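You operate a simulated robot arm through the tools that you are given. There is no shell and no other tool. Be economical: measure what you need, move in short steps, check, and stop when the job is done.

The job below is to be done with a simulated two-armed robot. You get a single attempt, and the scene is never put back.

JOB
Tighten the jewel chest's screw, then open the chest and take out the ring case.
Fine: use the chest driver and stand it back in its cup; turn the chest catch clear; the case goes on the console top between shade stand and chest; no finger under the lid. Set down upright: ring case.
Where things are to end (x, y in the base frame): ring case within 0.06 m of [0.44, 0.23].

Only the result counts: the job must be done as asked and must still hold three seconds after the hand-in. Knocking over, shifting, dropping, spilling or breaking anything else fails it. Lids that push on must go on centred and level and be pressed home; caps that screw on are set level and turned clockwise until they are tight.

ROBOT AND FRAMES
Two 7-joint arms with two-finger parallel grippers on one trunk, hanging from a carriage that runs on a rail from [0.012, 2.043] to [-0.001, -0.137] (x, y) and turns from -0.768 to 11.24 rad about z. Base frame: it is fixed where the carriage stands at the start and does not move with it; the origin is on the floor, on the carriage's upright axis, x ahead of it, y to its left, z up; the surface under the hand at the start is at about z = 0.8. Lengths are in m, angles in rad, forces in N, time in s.
The left shoulder is at the start at [0.04, 0.161, 1.188], the right one opposite. With the tool pointing down near the work surface each hand reaches from about 0.22 to 0.76 m from the robot's upright axis, wherever it stands, measured 20 degrees to its own side. Places, roughly: chest catch [0.5, 0, 0.9]; chest driver cup [0.7, -0.1, 0.8]; chest screw [0.6, 0, 0.9]; console top [0.6, 0.2, 0.8]; jewel chest lid [0.6, 0, 0.9]. Payload 4.4 kg a hand.
The TCP of each hand is the grasp point between the finger pads, 0.023 m short of the fingertips. In the tool frame z runs along the fingers and y along their closing line. Largest opening 0.094 m; finger width 0.038, thickness 0.01; the body of the gripper, 0.054 by 0.096 m, starts 0.039 m behind the TCP.
Orientation is told as [roll, pitch, yaw] about the base's x, y, z axes, in that order, counted from this pose: with the fingers straight down and closing along the base's y, the tool's x points along the base's -x, its y along +y and its z along -z.

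CONTROLS
- The arms move only by the tool jog_arm. It takes "left_moves", "right_moves" or both (then of equal length, played together; a hand with none holds still); each is a list of rows, each a list of 3 entries, a list of its own where there are three numbers: the gripper command, from -1 (fully open) to 1 (shut), values between in proportion, then the shift along the base's x, y, z in units of 25 mm (1.0 is 25 mm), then the turn, a rotation vector about the base's x, y, z in units of 4 degrees (1.0 is 4 degrees). In form: [[grip, [tx, ty, tz], [ax, ay, az]], ...]. A call has 1 to 20 rows; each row shifts and turns the commanded pose from where the row before left it. A call with a number of a shift or a turn outside -1 to 1 is refused whole. A row lasts 0.2 s, in which the tool goes at most 0.05 m and 0.15 rad; a call with a longer step from one row to the next is refused whole, and so is a gripper value outside its range. A pose out of reach is approached as far as the arm can. The call stops where the force on the tool passes 90 N (or 10 N more than at its start, if that is more) or the arm is blocked; 0.2 s more then pass. Each finger travels about 0.045 m/s and halts on what it meets, pressing with about 35 N; the grip force reading is that of the motor and also rises with nothing between the fingers. The clock runs only during rows and for 0.2 s after the last one: add rows that do not move to give the fingers time. The reply holds the time, the measured pose of the TCP, the force on the tool along the base axes, the opening and the grip force, in the units named above and with some noise, with the torque about the TCP (base axes, N m) and any sound that the robot's microphone picked up.
- Cameras (640 x 400 px; columns grow to the right, rows downward): "scene" is now at [0.2359, 0.0081, 1.4749]; the picture's right is [0.10, -1.00, 0.00], its down [-0.76, -0.08, -0.64] and it looks along [0.64, 0.06, -0.77] (base axes); focal length 230 px, centre (320, 200). "left" rides on the left gripper at [0.086, -0.016, -0.075] in its tool frame; the picture's right is [0.18, 0.98, 0.00], its down [-0.58, 0.11, -0.81] and it looks along [-0.79, 0.15, 0.59] (tool axes); focal length 243 px, centre (320, 200). "right" rides on the right gripper at [0.086, 0.016, -0.075] in its tool frame; the picture's right is [-0.18, 0.98, 0.00], its down [-0.58, -0.11, -0.81] and it looks along [-0.79, -0.15, 0.59] (tool axes); focal length 243 px, centre (320, 200). There is no depth. A picture from a camera that has moved, and an enlarged one, comes with that camera's place and axes in the base frame and with its lens.
- get_image(camera): a new picture of that camera. It takes no simulated time.
- lift_body(by): slides the trunk up (or, below 0, down) by that many m; the arms and the scene camera ride with it, the base frame stays. It gives what a move gives, with no picture.
- drive_base(legs): drives the robot by 1 to 6 legs, each [ahead, left, turn to the left] in m, m and rad, along the robot's own axes; the way and the turn of a leg run together, so that a leg with both is an arc; at most 1.5 m and 3.142 rad a leg. The arms and the cameras ride along, it lands a little off, and it stops where it bumps. It keeps to its track: a leg is cut to what the track allows. It gives what a move gives.
- turn_head(pan, tilt): turns the head with the scene camera to pan (to the left, within 1.501 rad either way) and tilt (down, from -0.506 to 1.204), counted from straight ahead of the robot. It gives what a move gives.
- zoom(camera, box): a new picture of the part [left, top, right, bottom] of that camera's present view, enlarged. It takes no simulated time.
- finish_job(): hands the job in; it is judged then, once.

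Work in short steps. Places have to be worked out from the pictures, the camera data and where the tool is seen: move nearer, look again, correct. Check each grasp and each placing, and mend what went wrong. You have 120 turns and 100 pictures in all, those below and enlarged ones among them. Open the grippers and draw the arms clear of the work before you hand the job in, unless the task says otherwise; then end with one line.

The tools are called as a command line: name --argument value ..., lists and objects as JSON in quotes. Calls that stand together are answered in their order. jog_arm: Moves the arms, as the interface text tells. Its arguments: {"type":"object","properties":{"left_moves":{"type":"array"},"right_moves":{"type":"array"}},"required":[]} The other tools are called the same way: lift_body (by) slides the trunk up or down; drive_base (legs) drives the base; turn_head (pan, tilt) turns the head that bears the scene camera; get_image (camera) takes a picture; zoom (camera, box) takes an enlarged picture of a part of a camera's view; finish_job () hands the job in.

At the start:

```text
t: 0.0
left_ee_pos: [0.532, 0.3159, 1.2552]
left_orientation: [0.0, 0.001, 0.002]
left_force: [0.3, -0.6, -0.3]
left_wrist_torque: [0.03, 0.02, -0.04]
left_grip_width: 0.0939
left_grasp_force: 0.1
right_ee_pos: [0.5713, -0.2677, 1.2449]
right_orientation: [0.0, 0.001, 0.001]
right_force: [0.3, -0.3, 0.0]
right_wrist_torque: [0.02, -0.03, -0.01]
right_grip_width: 0.0941
right_grasp_force: 0.0
trunk travel left (down, up): [-0.325, 0.445]
robot x, y, heading: [-0.0007, -0.0007, -0.0]
head pan, tilt: [0.099, 0.876]
```

scene: 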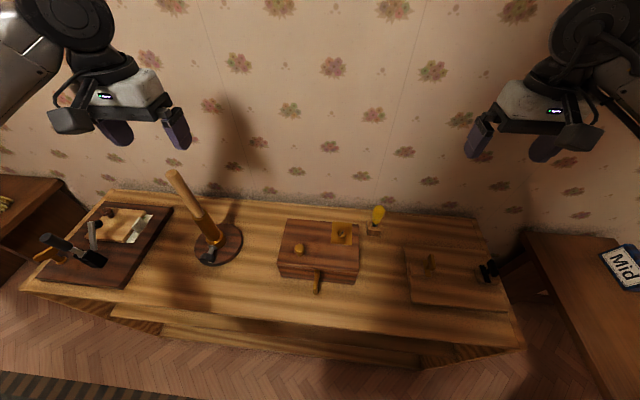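
right: 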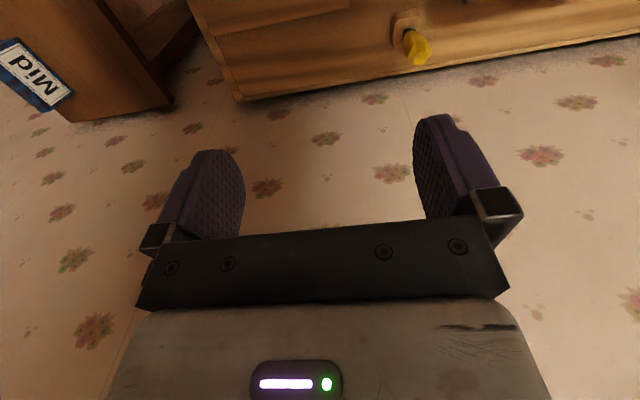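
left: 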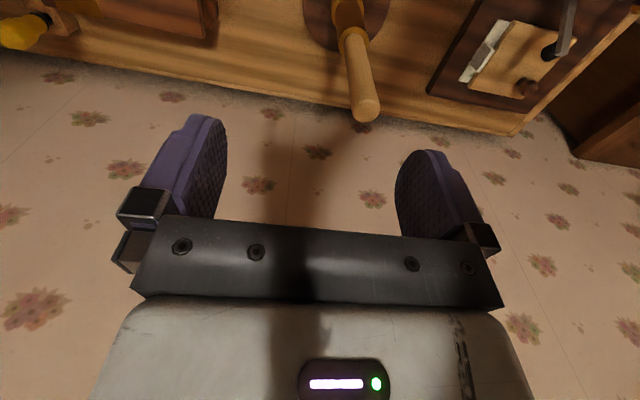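

I start with enlarged views of the chest, the driver cup and the console top around them.

zoom --camera "scene" --box '[260, 190, 400, 300]'

zoom --camera "scene" --box '[160, 160, 540, 360]'

```text
3.64 times, centred on (330, 245) of scene
camera zoom: at [0.2359, 0.0081, 1.4749], right [0.1, -1.0, 0.0], down [-0.76, -0.08, -0.64], along [0.64, 0.06, -0.77], focal length 837 px, centre (284, 36)
```

zoom: 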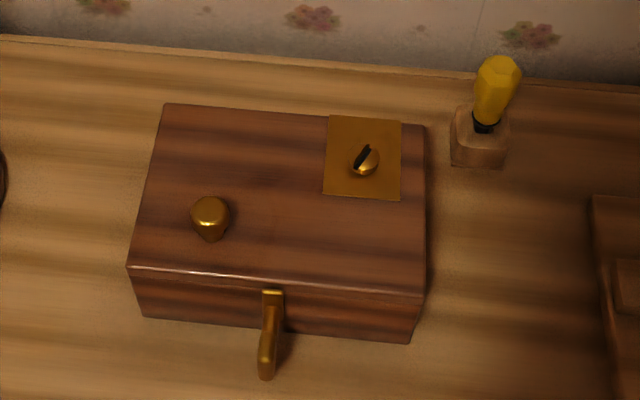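

```text
1.68 times, centred on (350, 260) of scene
camera zoom: at [0.2359, 0.0081, 1.4749], right [0.1, -1.0, 0.0], down [-0.76, -0.08, -0.64], along [0.64, 0.06, -0.77], focal length 388 px, centre (270, 99)
```

zoom: 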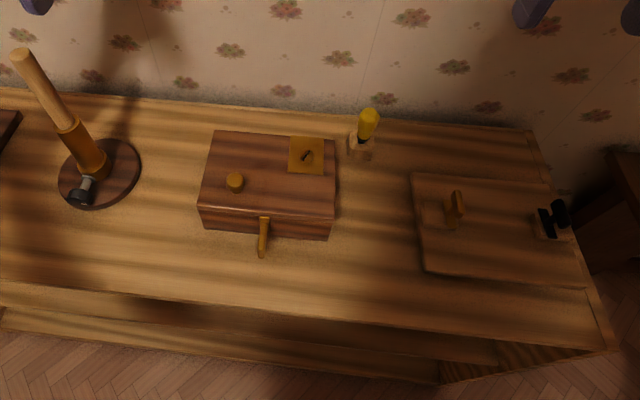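

Rough places: screw about (0.605,-0.025), driver about (0.69,-0.135, top 0.91), catch about (0.466,0.04), lid knob about (0.54,0.09). I bring both hands nearer for closer views.

jog_arm --right_moves '[[-1, [0, 0.6, -1], [0, 0, 0]], [-1, [0, 0.6, -1], [0, 0, 0]], [-1, [0, 0.6, -1], [0, 0, 0]], [-1, [0, 0.6, -1], [0, 0, 0]], [-1, [0, 0.6, -1], [0, 0, 0]], [-1, [0, 0.6, -1], [0, 0, 0]], [-1, [0, 0.6, -1], [0, 0, 0]], [-1, [0, 0.6, -1], [0, 0, 0]], [-1, [0, 0, -0.5], [0, 0, 0]]]' --left_moves '[[-1, [-0.8, -0.8, -0.9], [0, 0, 0]], [-1, [-0.8, -0.8, -0.9], [0, 0, 0]], [-1, [-0.8, -0.8, -0.9], [0, 0, 0]], [-1, [-0.8, -0.8, -0.9], [0, 0, 0]], [-1, [-0.8, -0.8, -0.9], [0, 0, 0]], [-1, [-0.8, -0.8, -0.9], [0, 0, 0]], [-1, [-0.8, -0.8, -0.9], [0, 0, 0]], [-1, [-0.8, -0.8, -0.9], [0, 0, 0]], [-1, [0, -0.8, -0.5], [0, 0, 0]]]'

get_image --camera "right"

get_image --camera "left"

```text
t: 2.0
left_ee_pos: [0.3724, 0.133, 1.0605]
left_orientation: [-0.003, 0.0, 0.002]
left_force: [-0.4, 0.2, -0.5]
left_wrist_torque: [0.02, 0.01, 0.02]
left_grip_width: 0.0939
left_grasp_force: 0.0
right_ee_pos: [0.5691, -0.1493, 1.03]
right_orientation: [-0.001, -0.001, 0.0]
right_force: [-0.1, 0.6, -0.4]
right_wrist_torque: [-0.01, -0.03, -0.02]
right_grip_width: 0.0939
right_grasp_force: 0.0
trunk travel left (down, up): [-0.325, 0.445]
robot x, y, heading: [-0.0015, -0.004, -0.001]
head pan, tilt: [0.099, 0.876]
```

```text
94 pictures are left
camera right: at [0.4811, -0.1308, 1.104], right [0.18, 0.98, 0.0], down [0.58, -0.11, 0.81], along [0.79, -0.15, -0.59], focal length 243 px, centre (320, 200)
```

right: 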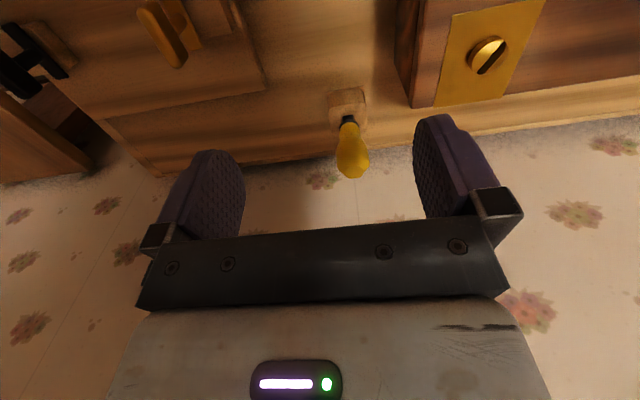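

```text
93 pictures are left
camera left: at [0.2852, 0.1179, 1.1369], right [-0.19, 0.98, 0.0], down [0.58, 0.11, 0.81], along [0.79, 0.15, -0.59], focal length 243 px, centre (320, 200)
```

left: 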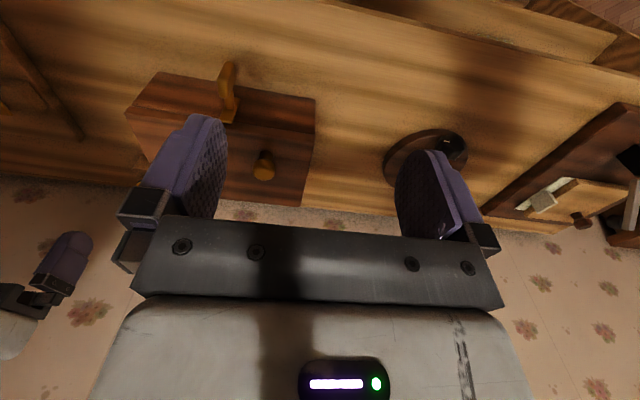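

The driver handle triangulates to about (0.70,-0.135), z 0.81–0.90. I move the right hand over it and zoom in on the catch with the left camera.

jog_arm --right_moves '[[-0.3, [1, 0.1, -0.3], [0, 0, 0]], [-0.3, [1, 0.1, -0.3], [0, 0, 0]], [-0.3, [1, 0.1, -0.3], [0, 0, 0]], [-0.3, [1, 0.1, -0.3], [0, 0, 0]], [-0.3, [1, 0.1, -0.3], [0, 0, 0]], [-0.3, [0, 0, -0.8], [0, 0, 0]]]'

get_image --camera "right"

zoom --camera "left" --box '[100, 40, 340, 220]'

zoom --camera "scene" --box '[260, 180, 420, 300]'

```text
t: 3.4
left_ee_pos: [0.3719, 0.1361, 1.0614]
left_orientation: [-0.001, 0.001, 0.001]
left_force: [-0.6, 1.3, -0.3]
left_wrist_torque: [0.01, -0.02, -0.01]
left_grip_width: 0.094
left_grasp_force: 0.2
right_ee_pos: [0.6954, -0.1335, 0.9749]
right_orientation: [0.0, 0.0, -0.001]
right_force: [0.2, -0.2, 0.3]
right_wrist_torque: [-0.01, 0.0, 0.01]
right_grip_width: 0.0612
right_grasp_force: 0.1
trunk travel left (down, up): [-0.325, 0.445]
robot x, y, heading: [-0.0017, -0.0013, 0.005]
head pan, tilt: [0.099, 0.876]
```

```text
92 pictures are left
camera right: at [0.6075, -0.1177, 1.0484], right [0.18, 0.98, 0.0], down [0.58, -0.11, 0.81], along [0.79, -0.15, -0.59], focal length 243 px, centre (320, 200)
```

right: 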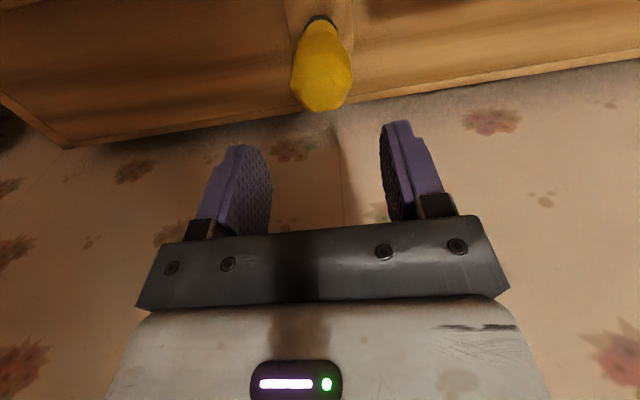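

```text
2.22 times, centred on (220, 130) of left
camera zoom: at [0.2846, 0.1188, 1.137], right [-0.19, 0.98, 0.0], down [0.58, 0.11, 0.81], along [0.79, 0.15, -0.59], focal length 539 px, centre (542, 356)
```

zoom: 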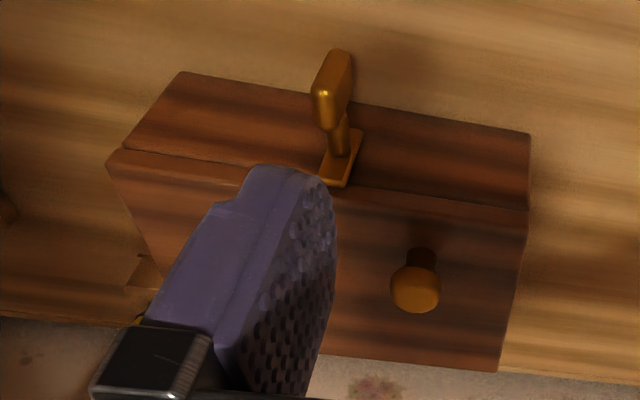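

```text
3.33 times, centred on (340, 240) of scene
camera zoom: at [0.2354, 0.0079, 1.4747], right [0.1, -1.0, 0.0], down [-0.76, -0.08, -0.64], along [0.64, 0.06, -0.77], focal length 768 px, centre (253, 67)
```

zoom: 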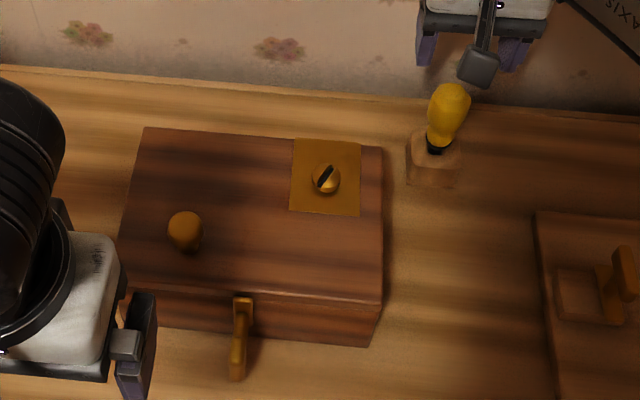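

The fingers are centred over the handle (about 0.697,-0.134). I descend to z≈0.868 and close.

jog_arm --right_moves '[[-0.3, [0.1, 0, -1], [0, 0, 0]], [-0.3, [0, 0, -1], [0, 0, 0]], [-0.3, [0, 0, -1], [0, 0, 0]], [-0.3, [0, 0, -1], [0, 0, 0]], [-0.3, [0, 0, -0.25], [0, 0, 0]], [0, [0, 0, 0], [0, 0, 0]], [0.5, [0, 0, 0], [0, 0, 0]], [1, [0, 0, 0], [0, 0, 0]], [1, [0, 0, 0], [0, 0, 0]], [1, [0, 0, 0], [0, 0, 0]]]'

get_image --camera "right"

```text
t: 5.6
left_ee_pos: [0.3797, 0.1351, 1.0627]
left_orientation: [-0.002, -0.008, 0.002]
left_force: [-0.1, -0.4, 0.2]
left_wrist_torque: [-0.03, 0.0, 0.01]
left_grip_width: 0.0939
left_grasp_force: 0.1
right_ee_pos: [0.7133, -0.1314, 0.8858]
right_orientation: [0.007, -0.026, 0.0]
right_force: [-1.5, 6.0, 84.8]
right_wrist_torque: [0.11, 2.33, -0.18]
right_grip_width: 0.0303
right_grasp_force: 34.5
trunk travel left (down, up): [-0.325, 0.445]
robot x, y, heading: [0.0005, -0.0004, -0.003]
head pan, tilt: [0.099, 0.876]
```

```text
89 pictures are left
camera right: at [0.6236, -0.1157, 0.9576], right [0.18, 0.98, 0.01], down [0.56, -0.11, 0.82], along [0.81, -0.15, -0.57], focal length 243 px, centre (320, 200)
```

right: 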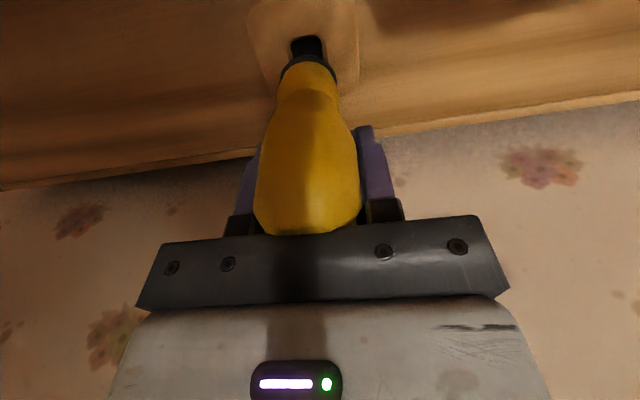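

The palm bottomed on the handle top, so the handle top is at z≈0.925 and the handle sits nearer to me (x≈0.68) than I judged. I open, rise and re-measure.

jog_arm --right_moves '[[0.6, [0, 0, 0.3], [0, 0, 0]], [-0.3, [0, 0, 0.2], [0, 0, 0]], [-0.3, [0, 0, 0.3], [0, 0, 0]], [-0.3, [0, 0, 0], [0, 0, 0]], [-0.3, [0, 0, 0], [0, 0, 0]]]'

get_image --camera "right"

zoom --camera "scene" --box '[320, 170, 420, 245]'

```text
t: 6.8
left_ee_pos: [0.372, 0.1354, 1.0603]
left_orientation: [-0.002, -0.002, 0.003]
left_force: [0.9, 1.1, -0.5]
left_wrist_torque: [0.01, 0.0, -0.03]
left_grip_width: 0.0942
left_grasp_force: 0.1
right_ee_pos: [0.6988, -0.135, 0.8874]
right_orientation: [0.0, 0.001, -0.002]
right_force: [1.5, 0.0, 5.4]
right_wrist_torque: [0.04, 0.09, -0.06]
right_grip_width: 0.0609
right_grasp_force: 0.0
trunk travel left (down, up): [-0.325, 0.445]
robot x, y, heading: [-0.004, 0.0016, -0.003]
head pan, tilt: [0.099, 0.876]
```

```text
88 pictures are left
camera right: at [0.6116, -0.1175, 0.9613], right [0.18, 0.98, 0.0], down [0.58, -0.11, 0.81], along [0.79, -0.15, -0.59], focal length 243 px, centre (320, 200)
```

right: 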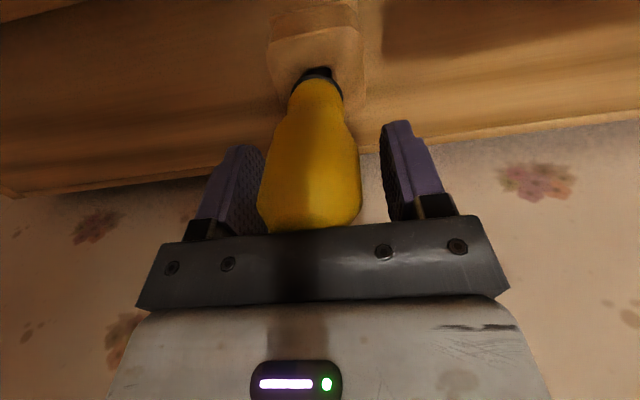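

```text
5.33 times, centred on (370, 208) of scene
camera zoom: at [0.2363, 0.0081, 1.4747], right [0.1, -1.0, 0.0], down [-0.76, -0.08, -0.64], along [0.64, 0.06, -0.77], focal length 1228 px, centre (53, 160)
```

zoom: 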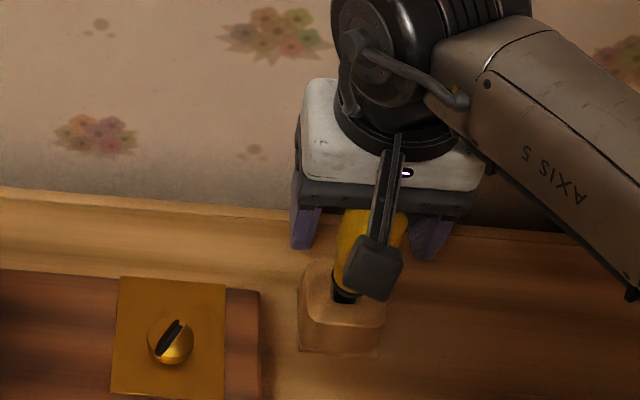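

The handle axis is about (0.685,-0.132); I shift back to it, rise slightly off the palm contact, and grip.

jog_arm --right_moves '[[-0.3, [0, 0, 0.3], [0, 0, 0]], [-0.3, [-0.6, 0.1, 0], [0, 0, 0]], [0.2, [0, 0, 0], [0, 0, 0]], [0.6, [0, 0, 0], [0, 0, 0]], [1, [0, 0, 0], [0, 0, 0]], [1, [0, 0, 0], [0, 0, 0]], [1, [0, 0, 0], [0, 0, 0]]]'

get_image --camera "right"

```text
t: 8.4
left_ee_pos: [0.3722, 0.1366, 1.0618]
left_orientation: [0.0, 0.0, 0.001]
left_force: [-0.3, -0.6, -0.1]
left_wrist_torque: [0.01, 0.0, 0.02]
left_grip_width: 0.094
left_grasp_force: 0.2
right_ee_pos: [0.6827, -0.1323, 0.8974]
right_orientation: [0.0, 0.0, 0.0]
right_force: [-0.1, 0.2, 0.0]
right_wrist_torque: [-0.01, 0.03, 0.01]
right_grip_width: 0.0341
right_grasp_force: 35.1
trunk travel left (down, up): [-0.325, 0.445]
robot x, y, heading: [0.0006, 0.0018, -0.001]
head pan, tilt: [0.099, 0.876]
```

```text
86 pictures are left
camera right: at [0.5955, -0.1146, 0.9709], right [0.18, 0.98, 0.0], down [0.58, -0.11, 0.81], along [0.79, -0.15, -0.59], focal length 243 px, centre (320, 200)
```

right: 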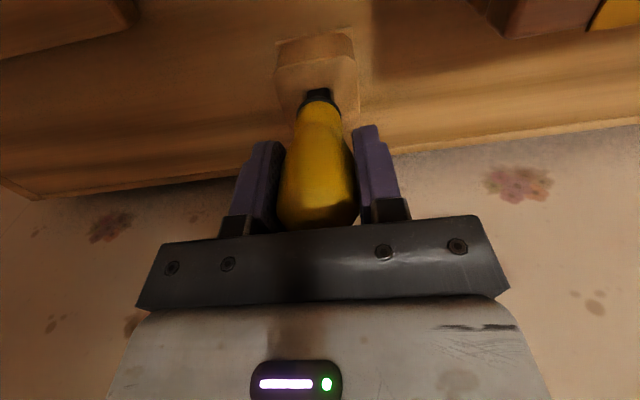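

Grip holds at 34 mm (grasp pose 0.6827,-0.1323,0.8974). I lift straight up and look at the blade.

jog_arm --right_moves '[[1, [0, 0, 0.5], [0, 0, 0]], [1, [0, 0, 1], [0, 0, 0]], [1, [0, 0, 1], [0, 0, 0]], [1, [0, 0, 1], [0, 0, 0]], [1, [0, 0, 1], [0, 0, 0]], [1, [0, 0, 1], [0, 0, 0]]]'

get_image --camera "right"

zoom --camera "scene" --box '[260, 150, 420, 270]'

get_image --camera "left"

```text
t: 9.8
left_ee_pos: [0.372, 0.1351, 1.0613]
left_orientation: [-0.002, 0.001, 0.0]
left_force: [0.6, 0.2, -0.4]
left_wrist_torque: [0.0, 0.02, 0.03]
left_grip_width: 0.0939
left_grasp_force: 0.1
right_ee_pos: [0.6813, -0.1313, 1.0328]
right_orientation: [0.0, 0.0, -0.001]
right_force: [-1.3, -0.1, -0.4]
right_wrist_torque: [0.01, 0.02, -0.01]
right_grip_width: 0.0341
right_grasp_force: 34.4
trunk travel left (down, up): [-0.325, 0.445]
robot x, y, heading: [-0.0002, -0.0026, 0.001]
head pan, tilt: [0.099, 0.876]
```

```text
85 pictures are left
camera right: at [0.5937, -0.1151, 1.1065], right [0.18, 0.98, 0.0], down [0.58, -0.11, 0.81], along [0.79, -0.15, -0.59], focal length 243 px, centre (320, 200)
```

right: 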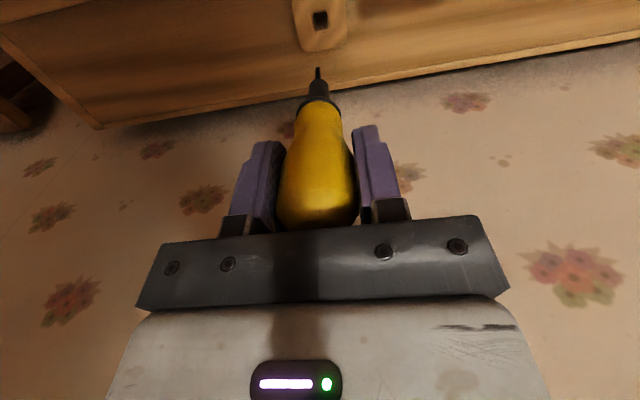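

```text
3.33 times, centred on (340, 210) of scene
camera zoom: at [0.236, 0.0081, 1.4749], right [0.1, -1.0, 0.0], down [-0.76, -0.08, -0.64], along [0.64, 0.06, -0.77], focal length 768 px, centre (253, 167)
```

zoom: 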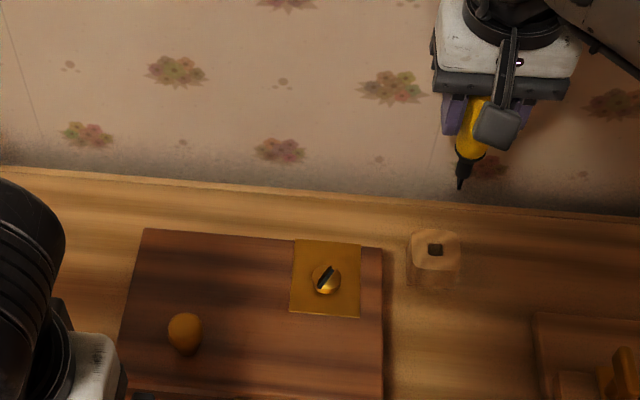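

```text
83 pictures are left
camera left: at [0.2855, 0.119, 1.1372], right [-0.19, 0.98, 0.0], down [0.58, 0.11, 0.81], along [0.79, 0.15, -0.59], focal length 243 px, centre (320, 200)
```

left: 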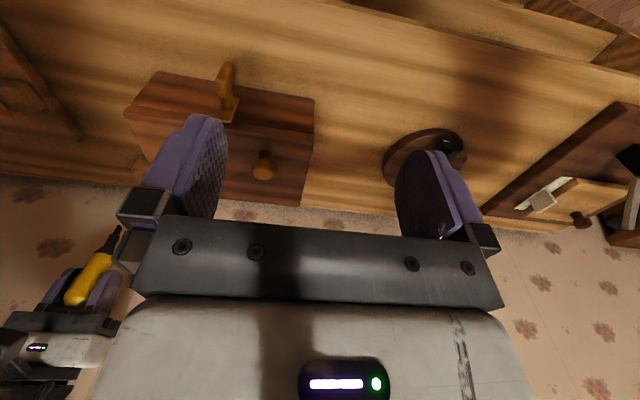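

The blade is visible below the handle. I zoom on it and on the screw slot to get the tip place and slot angle.

zoom --camera "right" --box '[270, 40, 370, 120]'

zoom --camera "scene" --box '[325, 210, 365, 235]'

zoom --camera "scene" --box '[355, 180, 395, 210]'

```text
5.00 times, centred on (320, 80) of right
camera zoom: at [0.5937, -0.1151, 1.1065], right [0.18, 0.98, 0.0], down [0.58, -0.11, 0.81], along [0.79, -0.15, -0.59], focal length 1213 px, centre (320, 800)
```

zoom: 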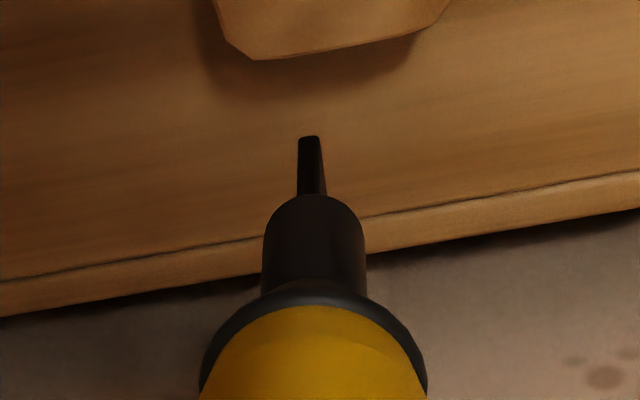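

```text
16.00 times, centred on (345, 222) of scene
camera zoom: at [0.236, 0.0081, 1.4749], right [0.1, -1.0, 0.0], down [-0.76, -0.08, -0.64], along [0.64, 0.06, -0.77], focal length 3684 px, centre (-80, -160)
```

zoom: 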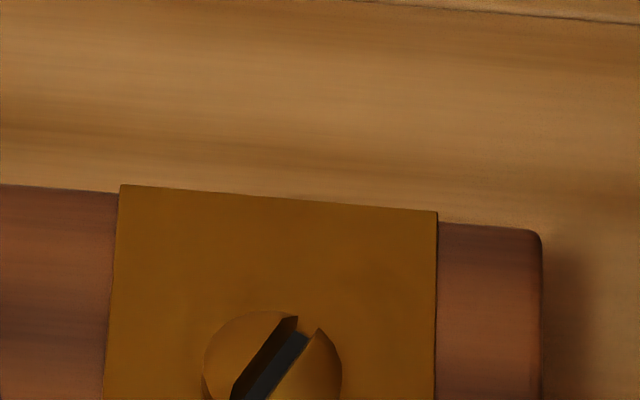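

```text
13.33 times, centred on (375, 195) of scene
camera zoom: at [0.236, 0.0081, 1.4749], right [0.1, -1.0, 0.0], down [-0.76, -0.08, -0.64], along [0.64, 0.06, -0.77], focal length 3070 px, centre (-413, 267)
```

zoom: 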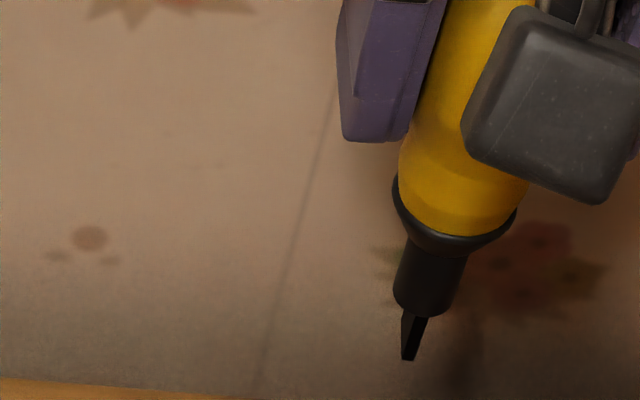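

Tip is about 0.108 below the TCP, blade broad along x; the slot lies about -28° from x, screw about (0.59,-0.023,0.905). I raise, carry the driver above the screw and yaw -28°.

jog_arm --right_moves '[[1, [0, 0, 1], [0, 0, 0]], [1, [-0.7, 0.8, 0], [0, 0, -1]], [1, [-0.7, 0.8, 0], [0, 0, -1]], [1, [-0.7, 0.8, 0], [0, 0, -1]], [1, [-0.7, 0.8, 0], [0, 0, -1]], [1, [-0.85, 1, 0], [0, 0, -1]], [1, [0, 0.1, 0], [0, 0, -1]], [1, [0, 0, -0.4], [0, 0, -1]]]'

zoom --camera "scene" --box '[300, 180, 380, 240]'

get_image --camera "right"

get_image --camera "left"

```text
t: 11.6
left_ee_pos: [0.3708, 0.1356, 1.0607]
left_orientation: [0.0, -0.001, 0.0]
left_force: [0.4, -0.8, 0.6]
left_wrist_torque: [0.02, 0.01, -0.01]
left_grip_width: 0.094
left_grasp_force: 0.1
right_ee_pos: [0.5901, -0.022, 1.0468]
right_orientation: [-0.001, -0.001, -0.491]
right_force: [0.4, 0.0, -0.7]
right_wrist_torque: [0.01, 0.01, 0.04]
right_grip_width: 0.0341
right_grasp_force: 34.9
trunk travel left (down, up): [-0.325, 0.445]
robot x, y, heading: [0.0015, -0.0005, 0.004]
head pan, tilt: [0.099, 0.876]
```

```text
6.67 times, centred on (340, 210) of scene
camera zoom: at [0.2356, 0.0082, 1.4748], right [0.1, -1.0, 0.0], down [-0.76, -0.08, -0.64], along [0.64, 0.06, -0.77], focal length 1535 px, centre (187, 133)
```

zoom: 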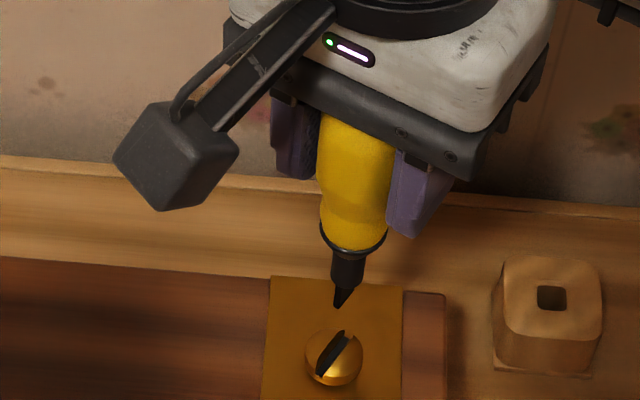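

```text
78 pictures are left
camera right: at [0.5214, 0.0327, 1.1208], right [0.63, 0.78, 0.0], down [0.46, -0.37, 0.81], along [0.63, -0.5, -0.59], focal length 243 px, centre (320, 200)
```

right: 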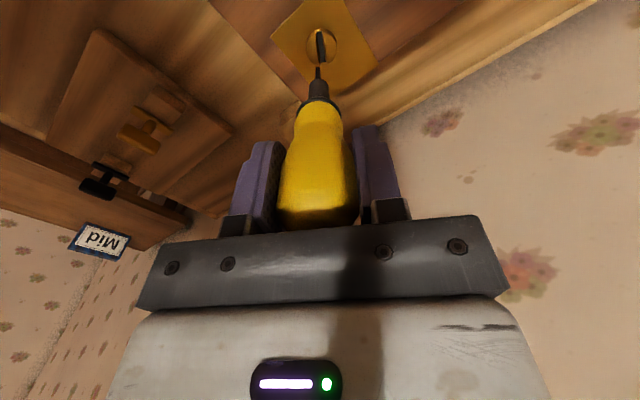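

```text
77 pictures are left
camera left: at [0.2848, 0.1192, 1.137], right [-0.19, 0.98, 0.0], down [0.58, 0.11, 0.81], along [0.79, 0.15, -0.59], focal length 243 px, centre (320, 200)
```

left: 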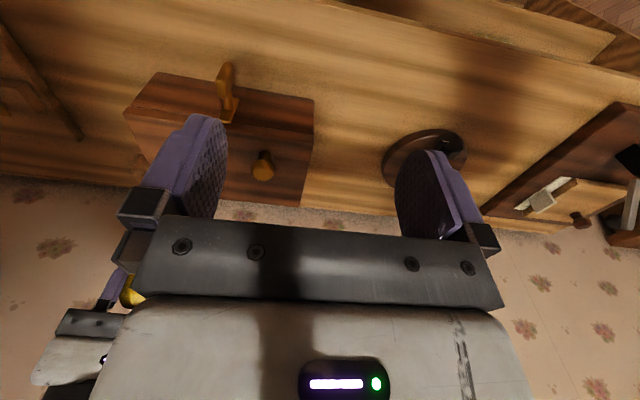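

In the right camera the slot and blade nearly line up. I zoom there for the fine offsets.

zoom --camera "right" --box '[270, 10, 370, 90]'

```text
5.00 times, centred on (320, 50) of right
camera zoom: at [0.5214, 0.0327, 1.1208], right [0.63, 0.78, 0.0], down [0.46, -0.37, 0.81], along [0.63, -0.5, -0.59], focal length 1213 px, centre (320, 950)
```

zoom: 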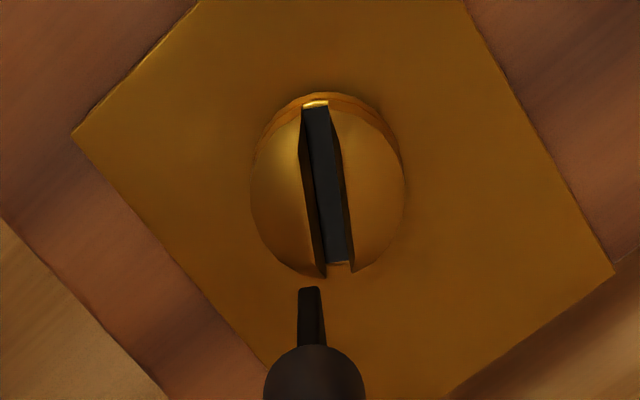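

Slot and blade are parallel within ~1°; the tip needs about +2.9 mm along tool y. I shift that and descend 20 mm, then check.

jog_arm --right_moves '[[1, [0.056, 0.104, -0.4], [0, 0, 0]], [1, [0, 0, -0.4], [0, 0, 0]]]'

zoom --camera "right" --box '[270, 10, 370, 90]'

zoom --camera "scene" --box '[320, 200, 360, 240]'

```text
t: 12.2
left_ee_pos: [0.3716, 0.1347, 1.0603]
left_orientation: [-0.002, -0.001, 0.003]
left_force: [1.0, -0.7, -1.3]
left_wrist_torque: [0.04, -0.03, -0.01]
left_grip_width: 0.0939
left_grasp_force: 0.0
right_ee_pos: [0.5921, -0.0195, 1.0279]
right_orientation: [0.0, 0.001, -0.488]
right_force: [0.4, 0.0, -0.8]
right_wrist_torque: [-0.01, 0.0, 0.02]
right_grip_width: 0.0341
right_grasp_force: 34.9
trunk travel left (down, up): [-0.325, 0.445]
robot x, y, heading: [0.0024, 0.0014, -0.001]
head pan, tilt: [0.099, 0.876]
```

```text
5.00 times, centred on (320, 50) of right
camera zoom: at [0.5227, 0.0362, 1.102], right [0.62, 0.78, 0.0], down [0.46, -0.37, 0.81], along [0.63, -0.5, -0.59], focal length 1213 px, centre (320, 950)
```

zoom: 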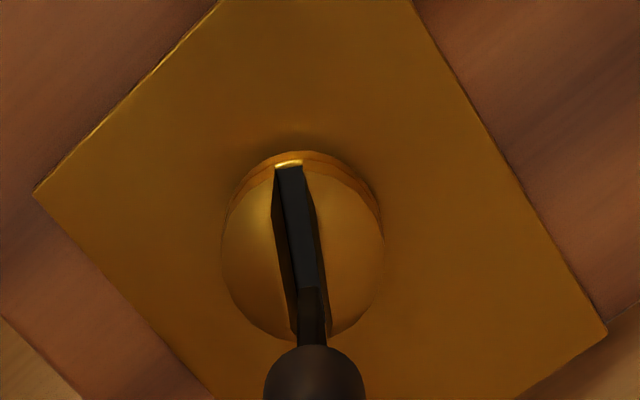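

```text
10.00 times, centred on (340, 220) of scene
camera zoom: at [0.2358, 0.008, 1.4749], right [0.1, -1.0, 0.0], down [-0.76, -0.08, -0.64], along [0.64, 0.06, -0.77], focal length 2303 px, centre (120, 0)
```

zoom: 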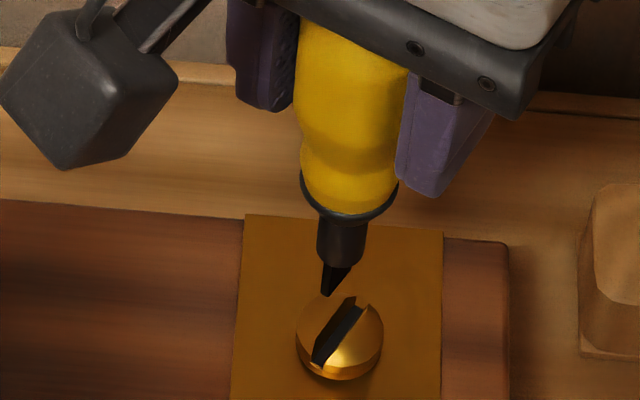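

Both views show the tip now ~2 mm too far along +tool y. I correct back and descend another 10 mm.

jog_arm --right_moves '[[1, [-0.037, -0.07, -0.4], [0, 0, 0]], [1, [0, 0, 0], [0, 0, 0]]]'

zoom --camera "right" --box '[270, 30, 370, 110]'

zoom --camera "scene" --box '[320, 200, 360, 240]'

```text
t: 12.8
left_ee_pos: [0.3711, 0.1362, 1.0604]
left_orientation: [0.001, 0.0, 0.001]
left_force: [-0.4, -0.3, 0.5]
left_wrist_torque: [0.01, -0.02, -0.01]
left_grip_width: 0.094
left_grasp_force: 0.0
right_ee_pos: [0.5928, -0.0228, 1.0173]
right_orientation: [0.002, 0.0, -0.488]
right_force: [0.4, -0.2, -0.6]
right_wrist_torque: [0.0, -0.01, 0.02]
right_grip_width: 0.0341
right_grasp_force: 35.0
trunk travel left (down, up): [-0.325, 0.445]
robot x, y, heading: [-0.0003, 0.0007, -0.002]
head pan, tilt: [0.099, 0.876]
```

```text
5.00 times, centred on (320, 70) of right
camera zoom: at [0.5223, 0.0328, 1.0919], right [0.62, 0.78, 0.0], down [0.46, -0.37, 0.81], along [0.63, -0.5, -0.59], focal length 1213 px, centre (320, 850)
```

zoom: 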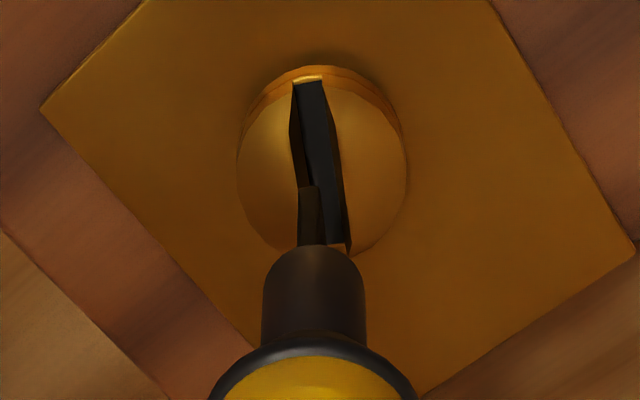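

```text
10.00 times, centred on (340, 220) of scene
camera zoom: at [0.2359, 0.0082, 1.4749], right [0.1, -1.0, 0.0], down [-0.76, -0.08, -0.64], along [0.64, 0.06, -0.77], focal length 2303 px, centre (120, 0)
```

zoom: 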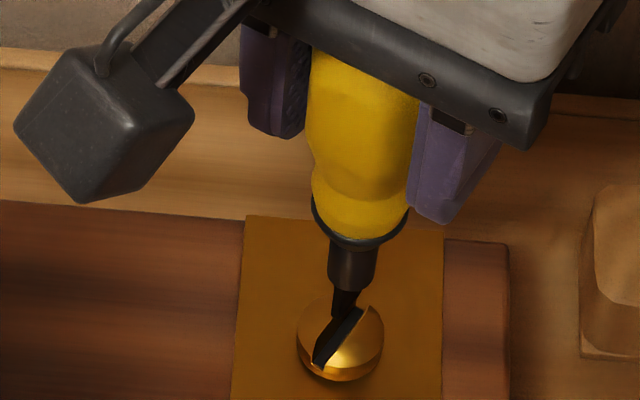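

The tip now needs about +2 mm back along tool y (the arm sways a bit between moves). I apply it without descending and look again.

jog_arm --right_moves '[[1, [0.035, 0.065, 0], [0, 0, 0]], [1, [0, 0, 0], [0, 0, 0]], [1, [0, 0, 0], [0, 0, 0]]]'

zoom --camera "right" --box '[270, 30, 370, 110]'

```text
t: 13.6
left_ee_pos: [0.3718, 0.1355, 1.0609]
left_orientation: [-0.001, 0.0, 0.002]
left_force: [0.3, -0.1, 0.1]
left_wrist_torque: [0.03, -0.03, -0.01]
left_grip_width: 0.0938
left_grasp_force: 0.0
right_ee_pos: [0.5929, -0.0209, 1.0181]
right_orientation: [0.0, -0.001, -0.49]
right_force: [-0.4, -0.4, -0.9]
right_wrist_torque: [0.04, 0.02, 0.02]
right_grip_width: 0.0342
right_grasp_force: 35.2
trunk travel left (down, up): [-0.325, 0.445]
robot x, y, heading: [-0.0018, -0.0008, -0.0]
head pan, tilt: [0.099, 0.876]
```

```text
5.00 times, centred on (320, 70) of right
camera zoom: at [0.523, 0.0344, 1.0912], right [0.62, 0.78, 0.0], down [0.46, -0.37, 0.81], along [0.63, -0.5, -0.59], focal length 1213 px, centre (320, 850)
```

zoom: 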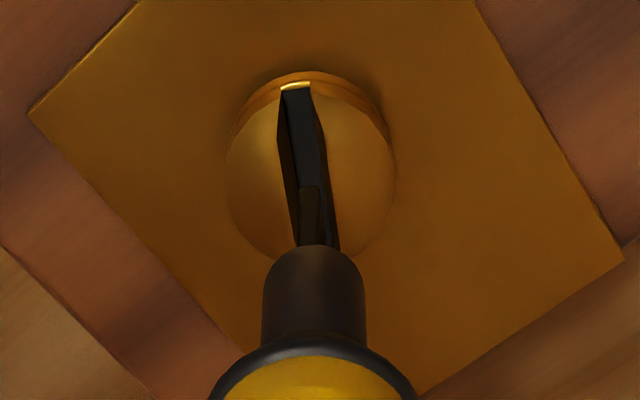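

Aligned now. I descend in small steps until contact.

jog_arm --right_moves '[[1, [0, 0, -0.2], [0, 0, 0]], [1, [0, 0, -0.2], [0, 0, 0]], [1, [0, 0, 0], [0, 0, 0]]]'

zoom --camera "right" --box '[270, 30, 370, 110]'

zoom --camera "scene" --box '[320, 200, 360, 240]'

```text
t: 14.4
left_ee_pos: [0.3721, 0.1359, 1.0614]
left_orientation: [-0.001, -0.001, 0.003]
left_force: [0.5, 1.2, 0.5]
left_wrist_torque: [-0.03, -0.01, 0.02]
left_grip_width: 0.0938
left_grasp_force: 0.1
right_ee_pos: [0.5935, -0.0227, 1.0079]
right_orientation: [0.0, 0.001, -0.489]
right_force: [0.5, -0.1, 0.1]
right_wrist_torque: [-0.02, 0.01, 0.01]
right_grip_width: 0.0341
right_grasp_force: 35.3
trunk travel left (down, up): [-0.325, 0.445]
robot x, y, heading: [0.0013, 0.0005, -0.002]
head pan, tilt: [0.099, 0.876]
```

```text
5.00 times, centred on (320, 70) of right
camera zoom: at [0.5231, 0.0338, 1.0813], right [0.62, 0.78, 0.0], down [0.46, -0.37, 0.81], along [0.63, -0.5, -0.59], focal length 1213 px, centre (320, 850)
```

zoom: 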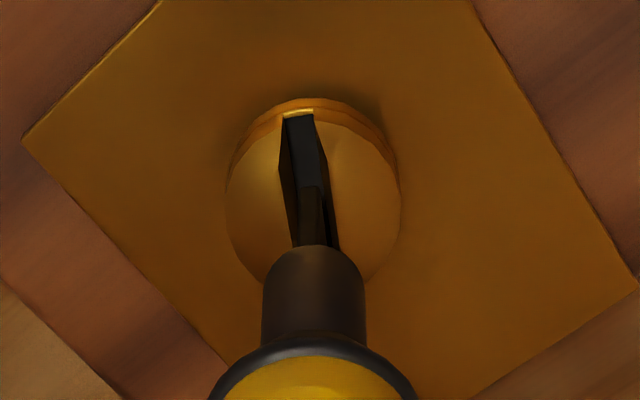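

```text
10.00 times, centred on (340, 220) of scene
camera zoom: at [0.2359, 0.0081, 1.4749], right [0.1, -1.0, 0.0], down [-0.76, -0.08, -0.64], along [0.64, 0.06, -0.77], focal length 2303 px, centre (120, 0)
```

zoom: 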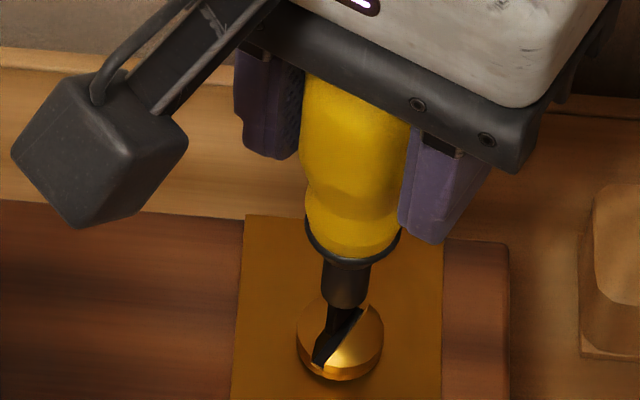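

Still free, with the blade over the slot. I go on down in small steps.

jog_arm --right_moves '[[1, [0, 0, -0.15], [0, 0, 0]], [1, [0, 0, -0.15], [0, 0, 0]], [1, [0, 0, 0], [0, 0, 0]]]'

zoom --camera "right" --box '[270, 30, 370, 110]'

zoom --camera "scene" --box '[320, 200, 360, 240]'

```text
t: 15.2
left_ee_pos: [0.371, 0.1356, 1.0592]
left_orientation: [-0.003, 0.001, 0.001]
left_force: [-0.5, -0.1, -0.4]
left_wrist_torque: [0.01, -0.03, -0.02]
left_grip_width: 0.094
left_grasp_force: 0.0
right_ee_pos: [0.5938, -0.0217, 1.0005]
right_orientation: [-0.001, 0.001, -0.489]
right_force: [0.2, 0.4, -0.1]
right_wrist_torque: [0.01, -0.01, 0.02]
right_grip_width: 0.0338
right_grasp_force: 35.0
trunk travel left (down, up): [-0.325, 0.445]
robot x, y, heading: [0.0001, 0.0005, 0.001]
head pan, tilt: [0.099, 0.876]
```

```text
5.00 times, centred on (320, 70) of right
camera zoom: at [0.5242, 0.0338, 1.0744], right [0.62, 0.78, 0.0], down [0.46, -0.37, 0.81], along [0.63, -0.5, -0.59], focal length 1213 px, centre (320, 850)
```

zoom: 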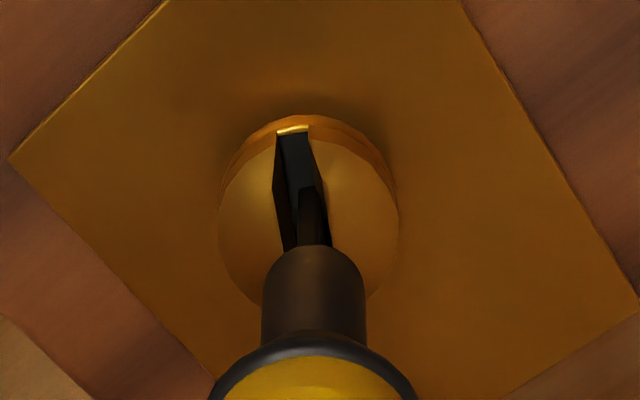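

```text
10.00 times, centred on (340, 220) of scene
camera zoom: at [0.2358, 0.0081, 1.4749], right [0.1, -1.0, 0.0], down [-0.76, -0.08, -0.64], along [0.64, 0.06, -0.77], focal length 2303 px, centre (120, 0)
```

zoom: 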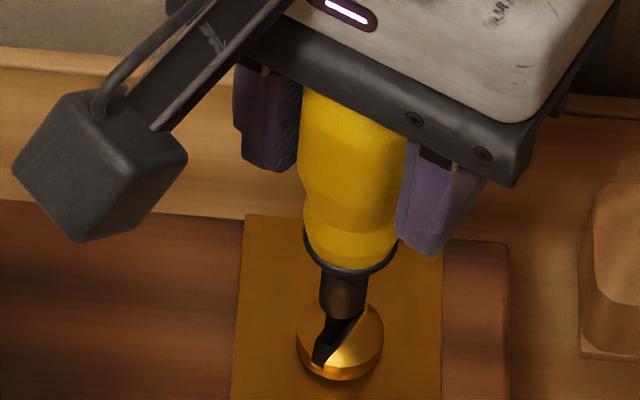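

No contact yet; I continue down about 7 mm.

jog_arm --right_moves '[[1, [0, 0, -0.1], [0, 0, 0]], [1, [0, 0, -0.1], [0, 0, 0]], [1, [0, 0, -0.1], [0, 0, 0]], [1, [0, 0, 0], [0, 0, 0]]]'

zoom --camera "right" --box '[270, 30, 370, 110]'

zoom --camera "scene" --box '[320, 200, 360, 240]'

```text
t: 16.2
left_ee_pos: [0.372, 0.1354, 1.0613]
left_orientation: [-0.003, 0.001, 0.002]
left_force: [-0.2, -0.1, 0.1]
left_wrist_torque: [0.02, -0.03, 0.04]
left_grip_width: 0.0941
left_grasp_force: 0.0
right_ee_pos: [0.5953, -0.021, 0.9961]
right_orientation: [0.003, -0.001, -0.486]
right_force: [-8.9, -1.3, 22.7]
right_wrist_torque: [-0.15, 0.9, 0.06]
right_grip_width: 0.0342
right_grasp_force: 35.2
trunk travel left (down, up): [-0.325, 0.445]
robot x, y, heading: [0.004, -0.0048, -0.004]
head pan, tilt: [0.099, 0.876]
```

```text
5.00 times, centred on (320, 70) of right
camera zoom: at [0.5239, 0.0332, 1.0699], right [0.62, 0.78, 0.0], down [0.46, -0.37, 0.81], along [0.63, -0.5, -0.59], focal length 1213 px, centre (320, 850)
```

zoom: 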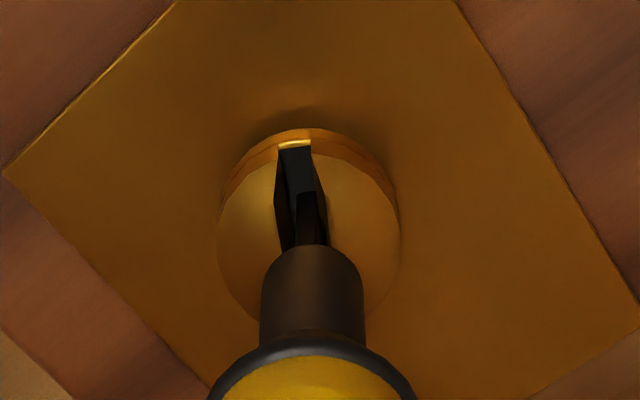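

```text
10.00 times, centred on (340, 220) of scene
camera zoom: at [0.236, 0.0078, 1.4753], right [0.1, -1.0, 0.0], down [-0.76, -0.08, -0.64], along [0.64, 0.06, -0.77], focal length 2303 px, centre (120, 0)
```

zoom: 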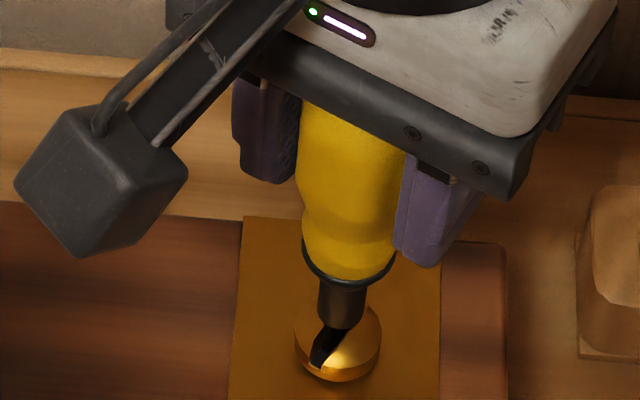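

Light contact (23 N) with a sideways push toward -tool y, so the blade seems to ride the slot's lip. I lift slightly, shift ~1.3 mm that way and press again.

jog_arm --right_moves '[[1, [0, 0, 0.2], [0, 0, 0]], [1, [-0.025, -0.046, 0], [0, 0, 0]], [1, [0, 0, -0.1], [0, 0, 0]], [1, [0, 0, -0.1], [0, 0, 0]], [1, [0, 0, -0.1], [0, 0, 0]], [1, [0, 0, 0], [0, 0, 0]]]'

zoom --camera "right" --box '[270, 30, 370, 110]'

```text
t: 17.6
left_ee_pos: [0.3744, 0.1343, 1.062]
left_orientation: [-0.003, -0.002, 0.003]
left_force: [0.7, -0.8, 0.7]
left_wrist_torque: [0.06, 0.02, 0.03]
left_grip_width: 0.094
left_grasp_force: 0.1
right_ee_pos: [0.5942, -0.0239, 0.9941]
right_orientation: [0.003, -0.003, -0.488]
right_force: [-5.6, -3.3, 30.3]
right_wrist_torque: [-0.32, 0.43, 0.07]
right_grip_width: 0.0343
right_grasp_force: 34.9
trunk travel left (down, up): [-0.325, 0.445]
robot x, y, heading: [-0.0002, 0.0007, -0.001]
head pan, tilt: [0.099, 0.876]
```

```text
5.00 times, centred on (320, 70) of right
camera zoom: at [0.5245, 0.0321, 1.0668], right [0.62, 0.78, 0.0], down [0.46, -0.37, 0.81], along [0.63, -0.5, -0.59], focal length 1213 px, centre (320, 850)
```

zoom: 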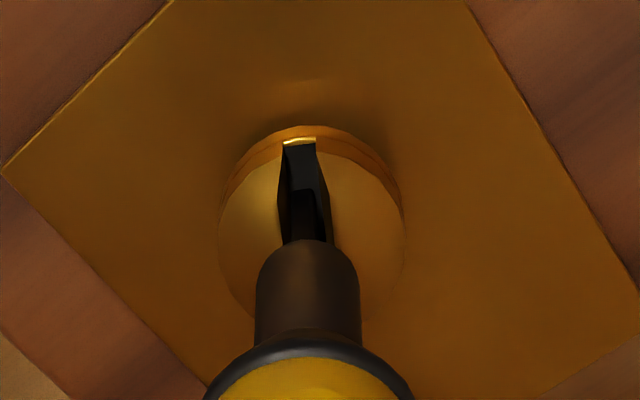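

Contact is at z≈0.994 with 30 N. I test engagement by turning clockwise 12° and seeing whether the slot follows.

jog_arm --right_moves '[[1, [0, 0, 0], [0, 0, -0.5]], [1, [0, 0, 0], [0, 0, -0.5]], [1, [0, 0, 0], [0, 0, -1]], [1, [0, 0, 0], [0, 0, -1]], [1, [0, 0, 0], [0, 0, 0]]]'

zoom --camera "right" --box '[270, 30, 370, 110]'

zoom --camera "scene" --box '[320, 200, 360, 240]'

```text
t: 18.8
left_ee_pos: [0.3749, 0.1348, 1.0616]
left_orientation: [-0.001, -0.002, 0.002]
left_force: [-0.4, 1.2, 0.1]
left_wrist_torque: [-0.01, 0.04, -0.03]
left_grip_width: 0.094
left_grasp_force: 0.0
right_ee_pos: [0.5933, -0.0234, 0.9918]
right_orientation: [-0.001, -0.001, -0.701]
right_force: [-1.7, -5.0, 22.1]
right_wrist_torque: [-0.44, 0.13, 0.0]
right_grip_width: 0.034
right_grasp_force: 35.4
trunk travel left (down, up): [-0.325, 0.445]
robot x, y, heading: [-0.0014, 0.0005, -0.001]
head pan, tilt: [0.099, 0.876]
```

```text
5.00 times, centred on (320, 70) of right
camera zoom: at [0.5374, 0.0448, 1.0651], right [0.77, 0.63, 0.0], down [0.37, -0.46, 0.81], along [0.51, -0.62, -0.59], focal length 1213 px, centre (320, 850)
```

zoom: 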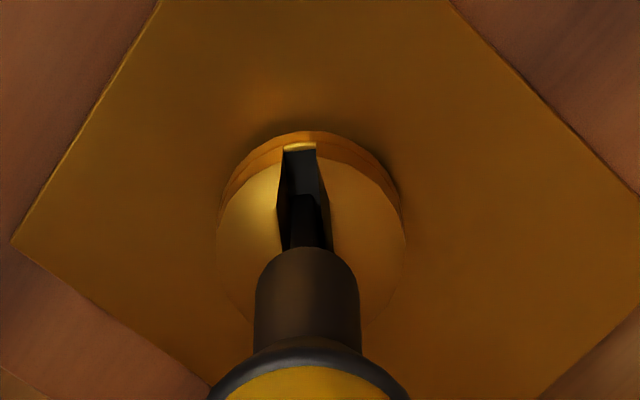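

```text
10.00 times, centred on (340, 220) of scene
camera zoom: at [0.2368, 0.0075, 1.4751], right [0.1, -1.0, 0.0], down [-0.76, -0.08, -0.64], along [0.64, 0.06, -0.77], focal length 2303 px, centre (120, 0)
```

zoom: 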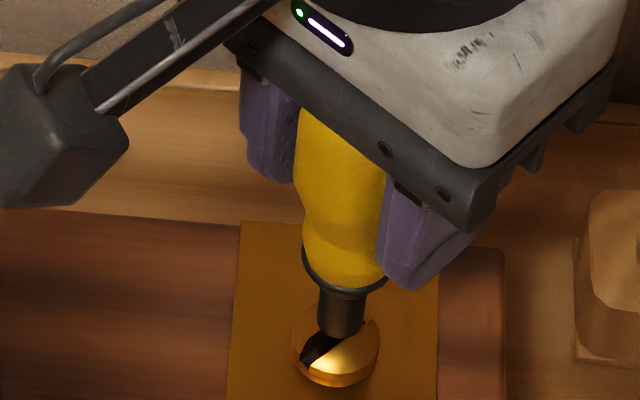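

The slot followed the blade, so it is engaged. I keep turning clockwise, watching torque and downforce.

jog_arm --right_moves '[[1, [0, 0, 0], [0, 0, -1]], [1, [0, 0, 0], [0, 0, -1]], [1, [0, 0, -0.02], [0, 0, -1]], [1, [0, 0, 0], [0, 0, -1]], [1, [0, 0, 0], [0, 0, -1]], [1, [0, 0, -0.02], [0, 0, -1]], [1, [0, 0, 0], [0, 0, -1]], [1, [0, 0, 0], [0, 0, -1]], [1, [0, 0, -0.02], [0, 0, -1]], [1, [0, 0, 0], [0, 0, -1]]]'

zoom --camera "right" --box '[270, 30, 370, 110]'

```text
t: 21.0
left_ee_pos: [0.3718, 0.1339, 1.0615]
left_orientation: [-0.001, 0.0, 0.004]
left_force: [-0.5, -0.8, -0.4]
left_wrist_torque: [-0.02, -0.01, -0.02]
left_grip_width: 0.0941
left_grasp_force: 0.0
right_ee_pos: [0.5927, -0.0248, 0.9894]
right_orientation: [0.0, 0.001, -1.396]
right_force: [-12.0, -4.6, 28.7]
right_wrist_torque: [0.12, 0.68, 0.09]
right_grip_width: 0.0341
right_grasp_force: 34.7
trunk travel left (down, up): [-0.325, 0.445]
robot x, y, heading: [-0.0051, 0.004, -0.003]
head pan, tilt: [0.099, 0.876]
```

```text
5.00 times, centred on (320, 70) of right
camera zoom: at [0.5927, 0.0642, 1.0628], right [1.0, -0.01, 0.0], down [-0.01, -0.59, 0.81], along [-0.01, -0.81, -0.59], focal length 1213 px, centre (320, 850)
```

zoom: 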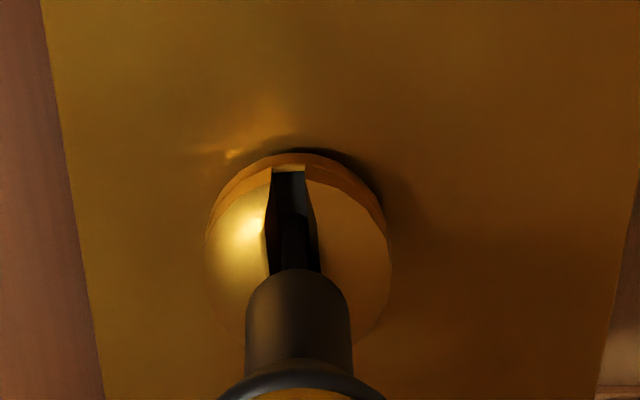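

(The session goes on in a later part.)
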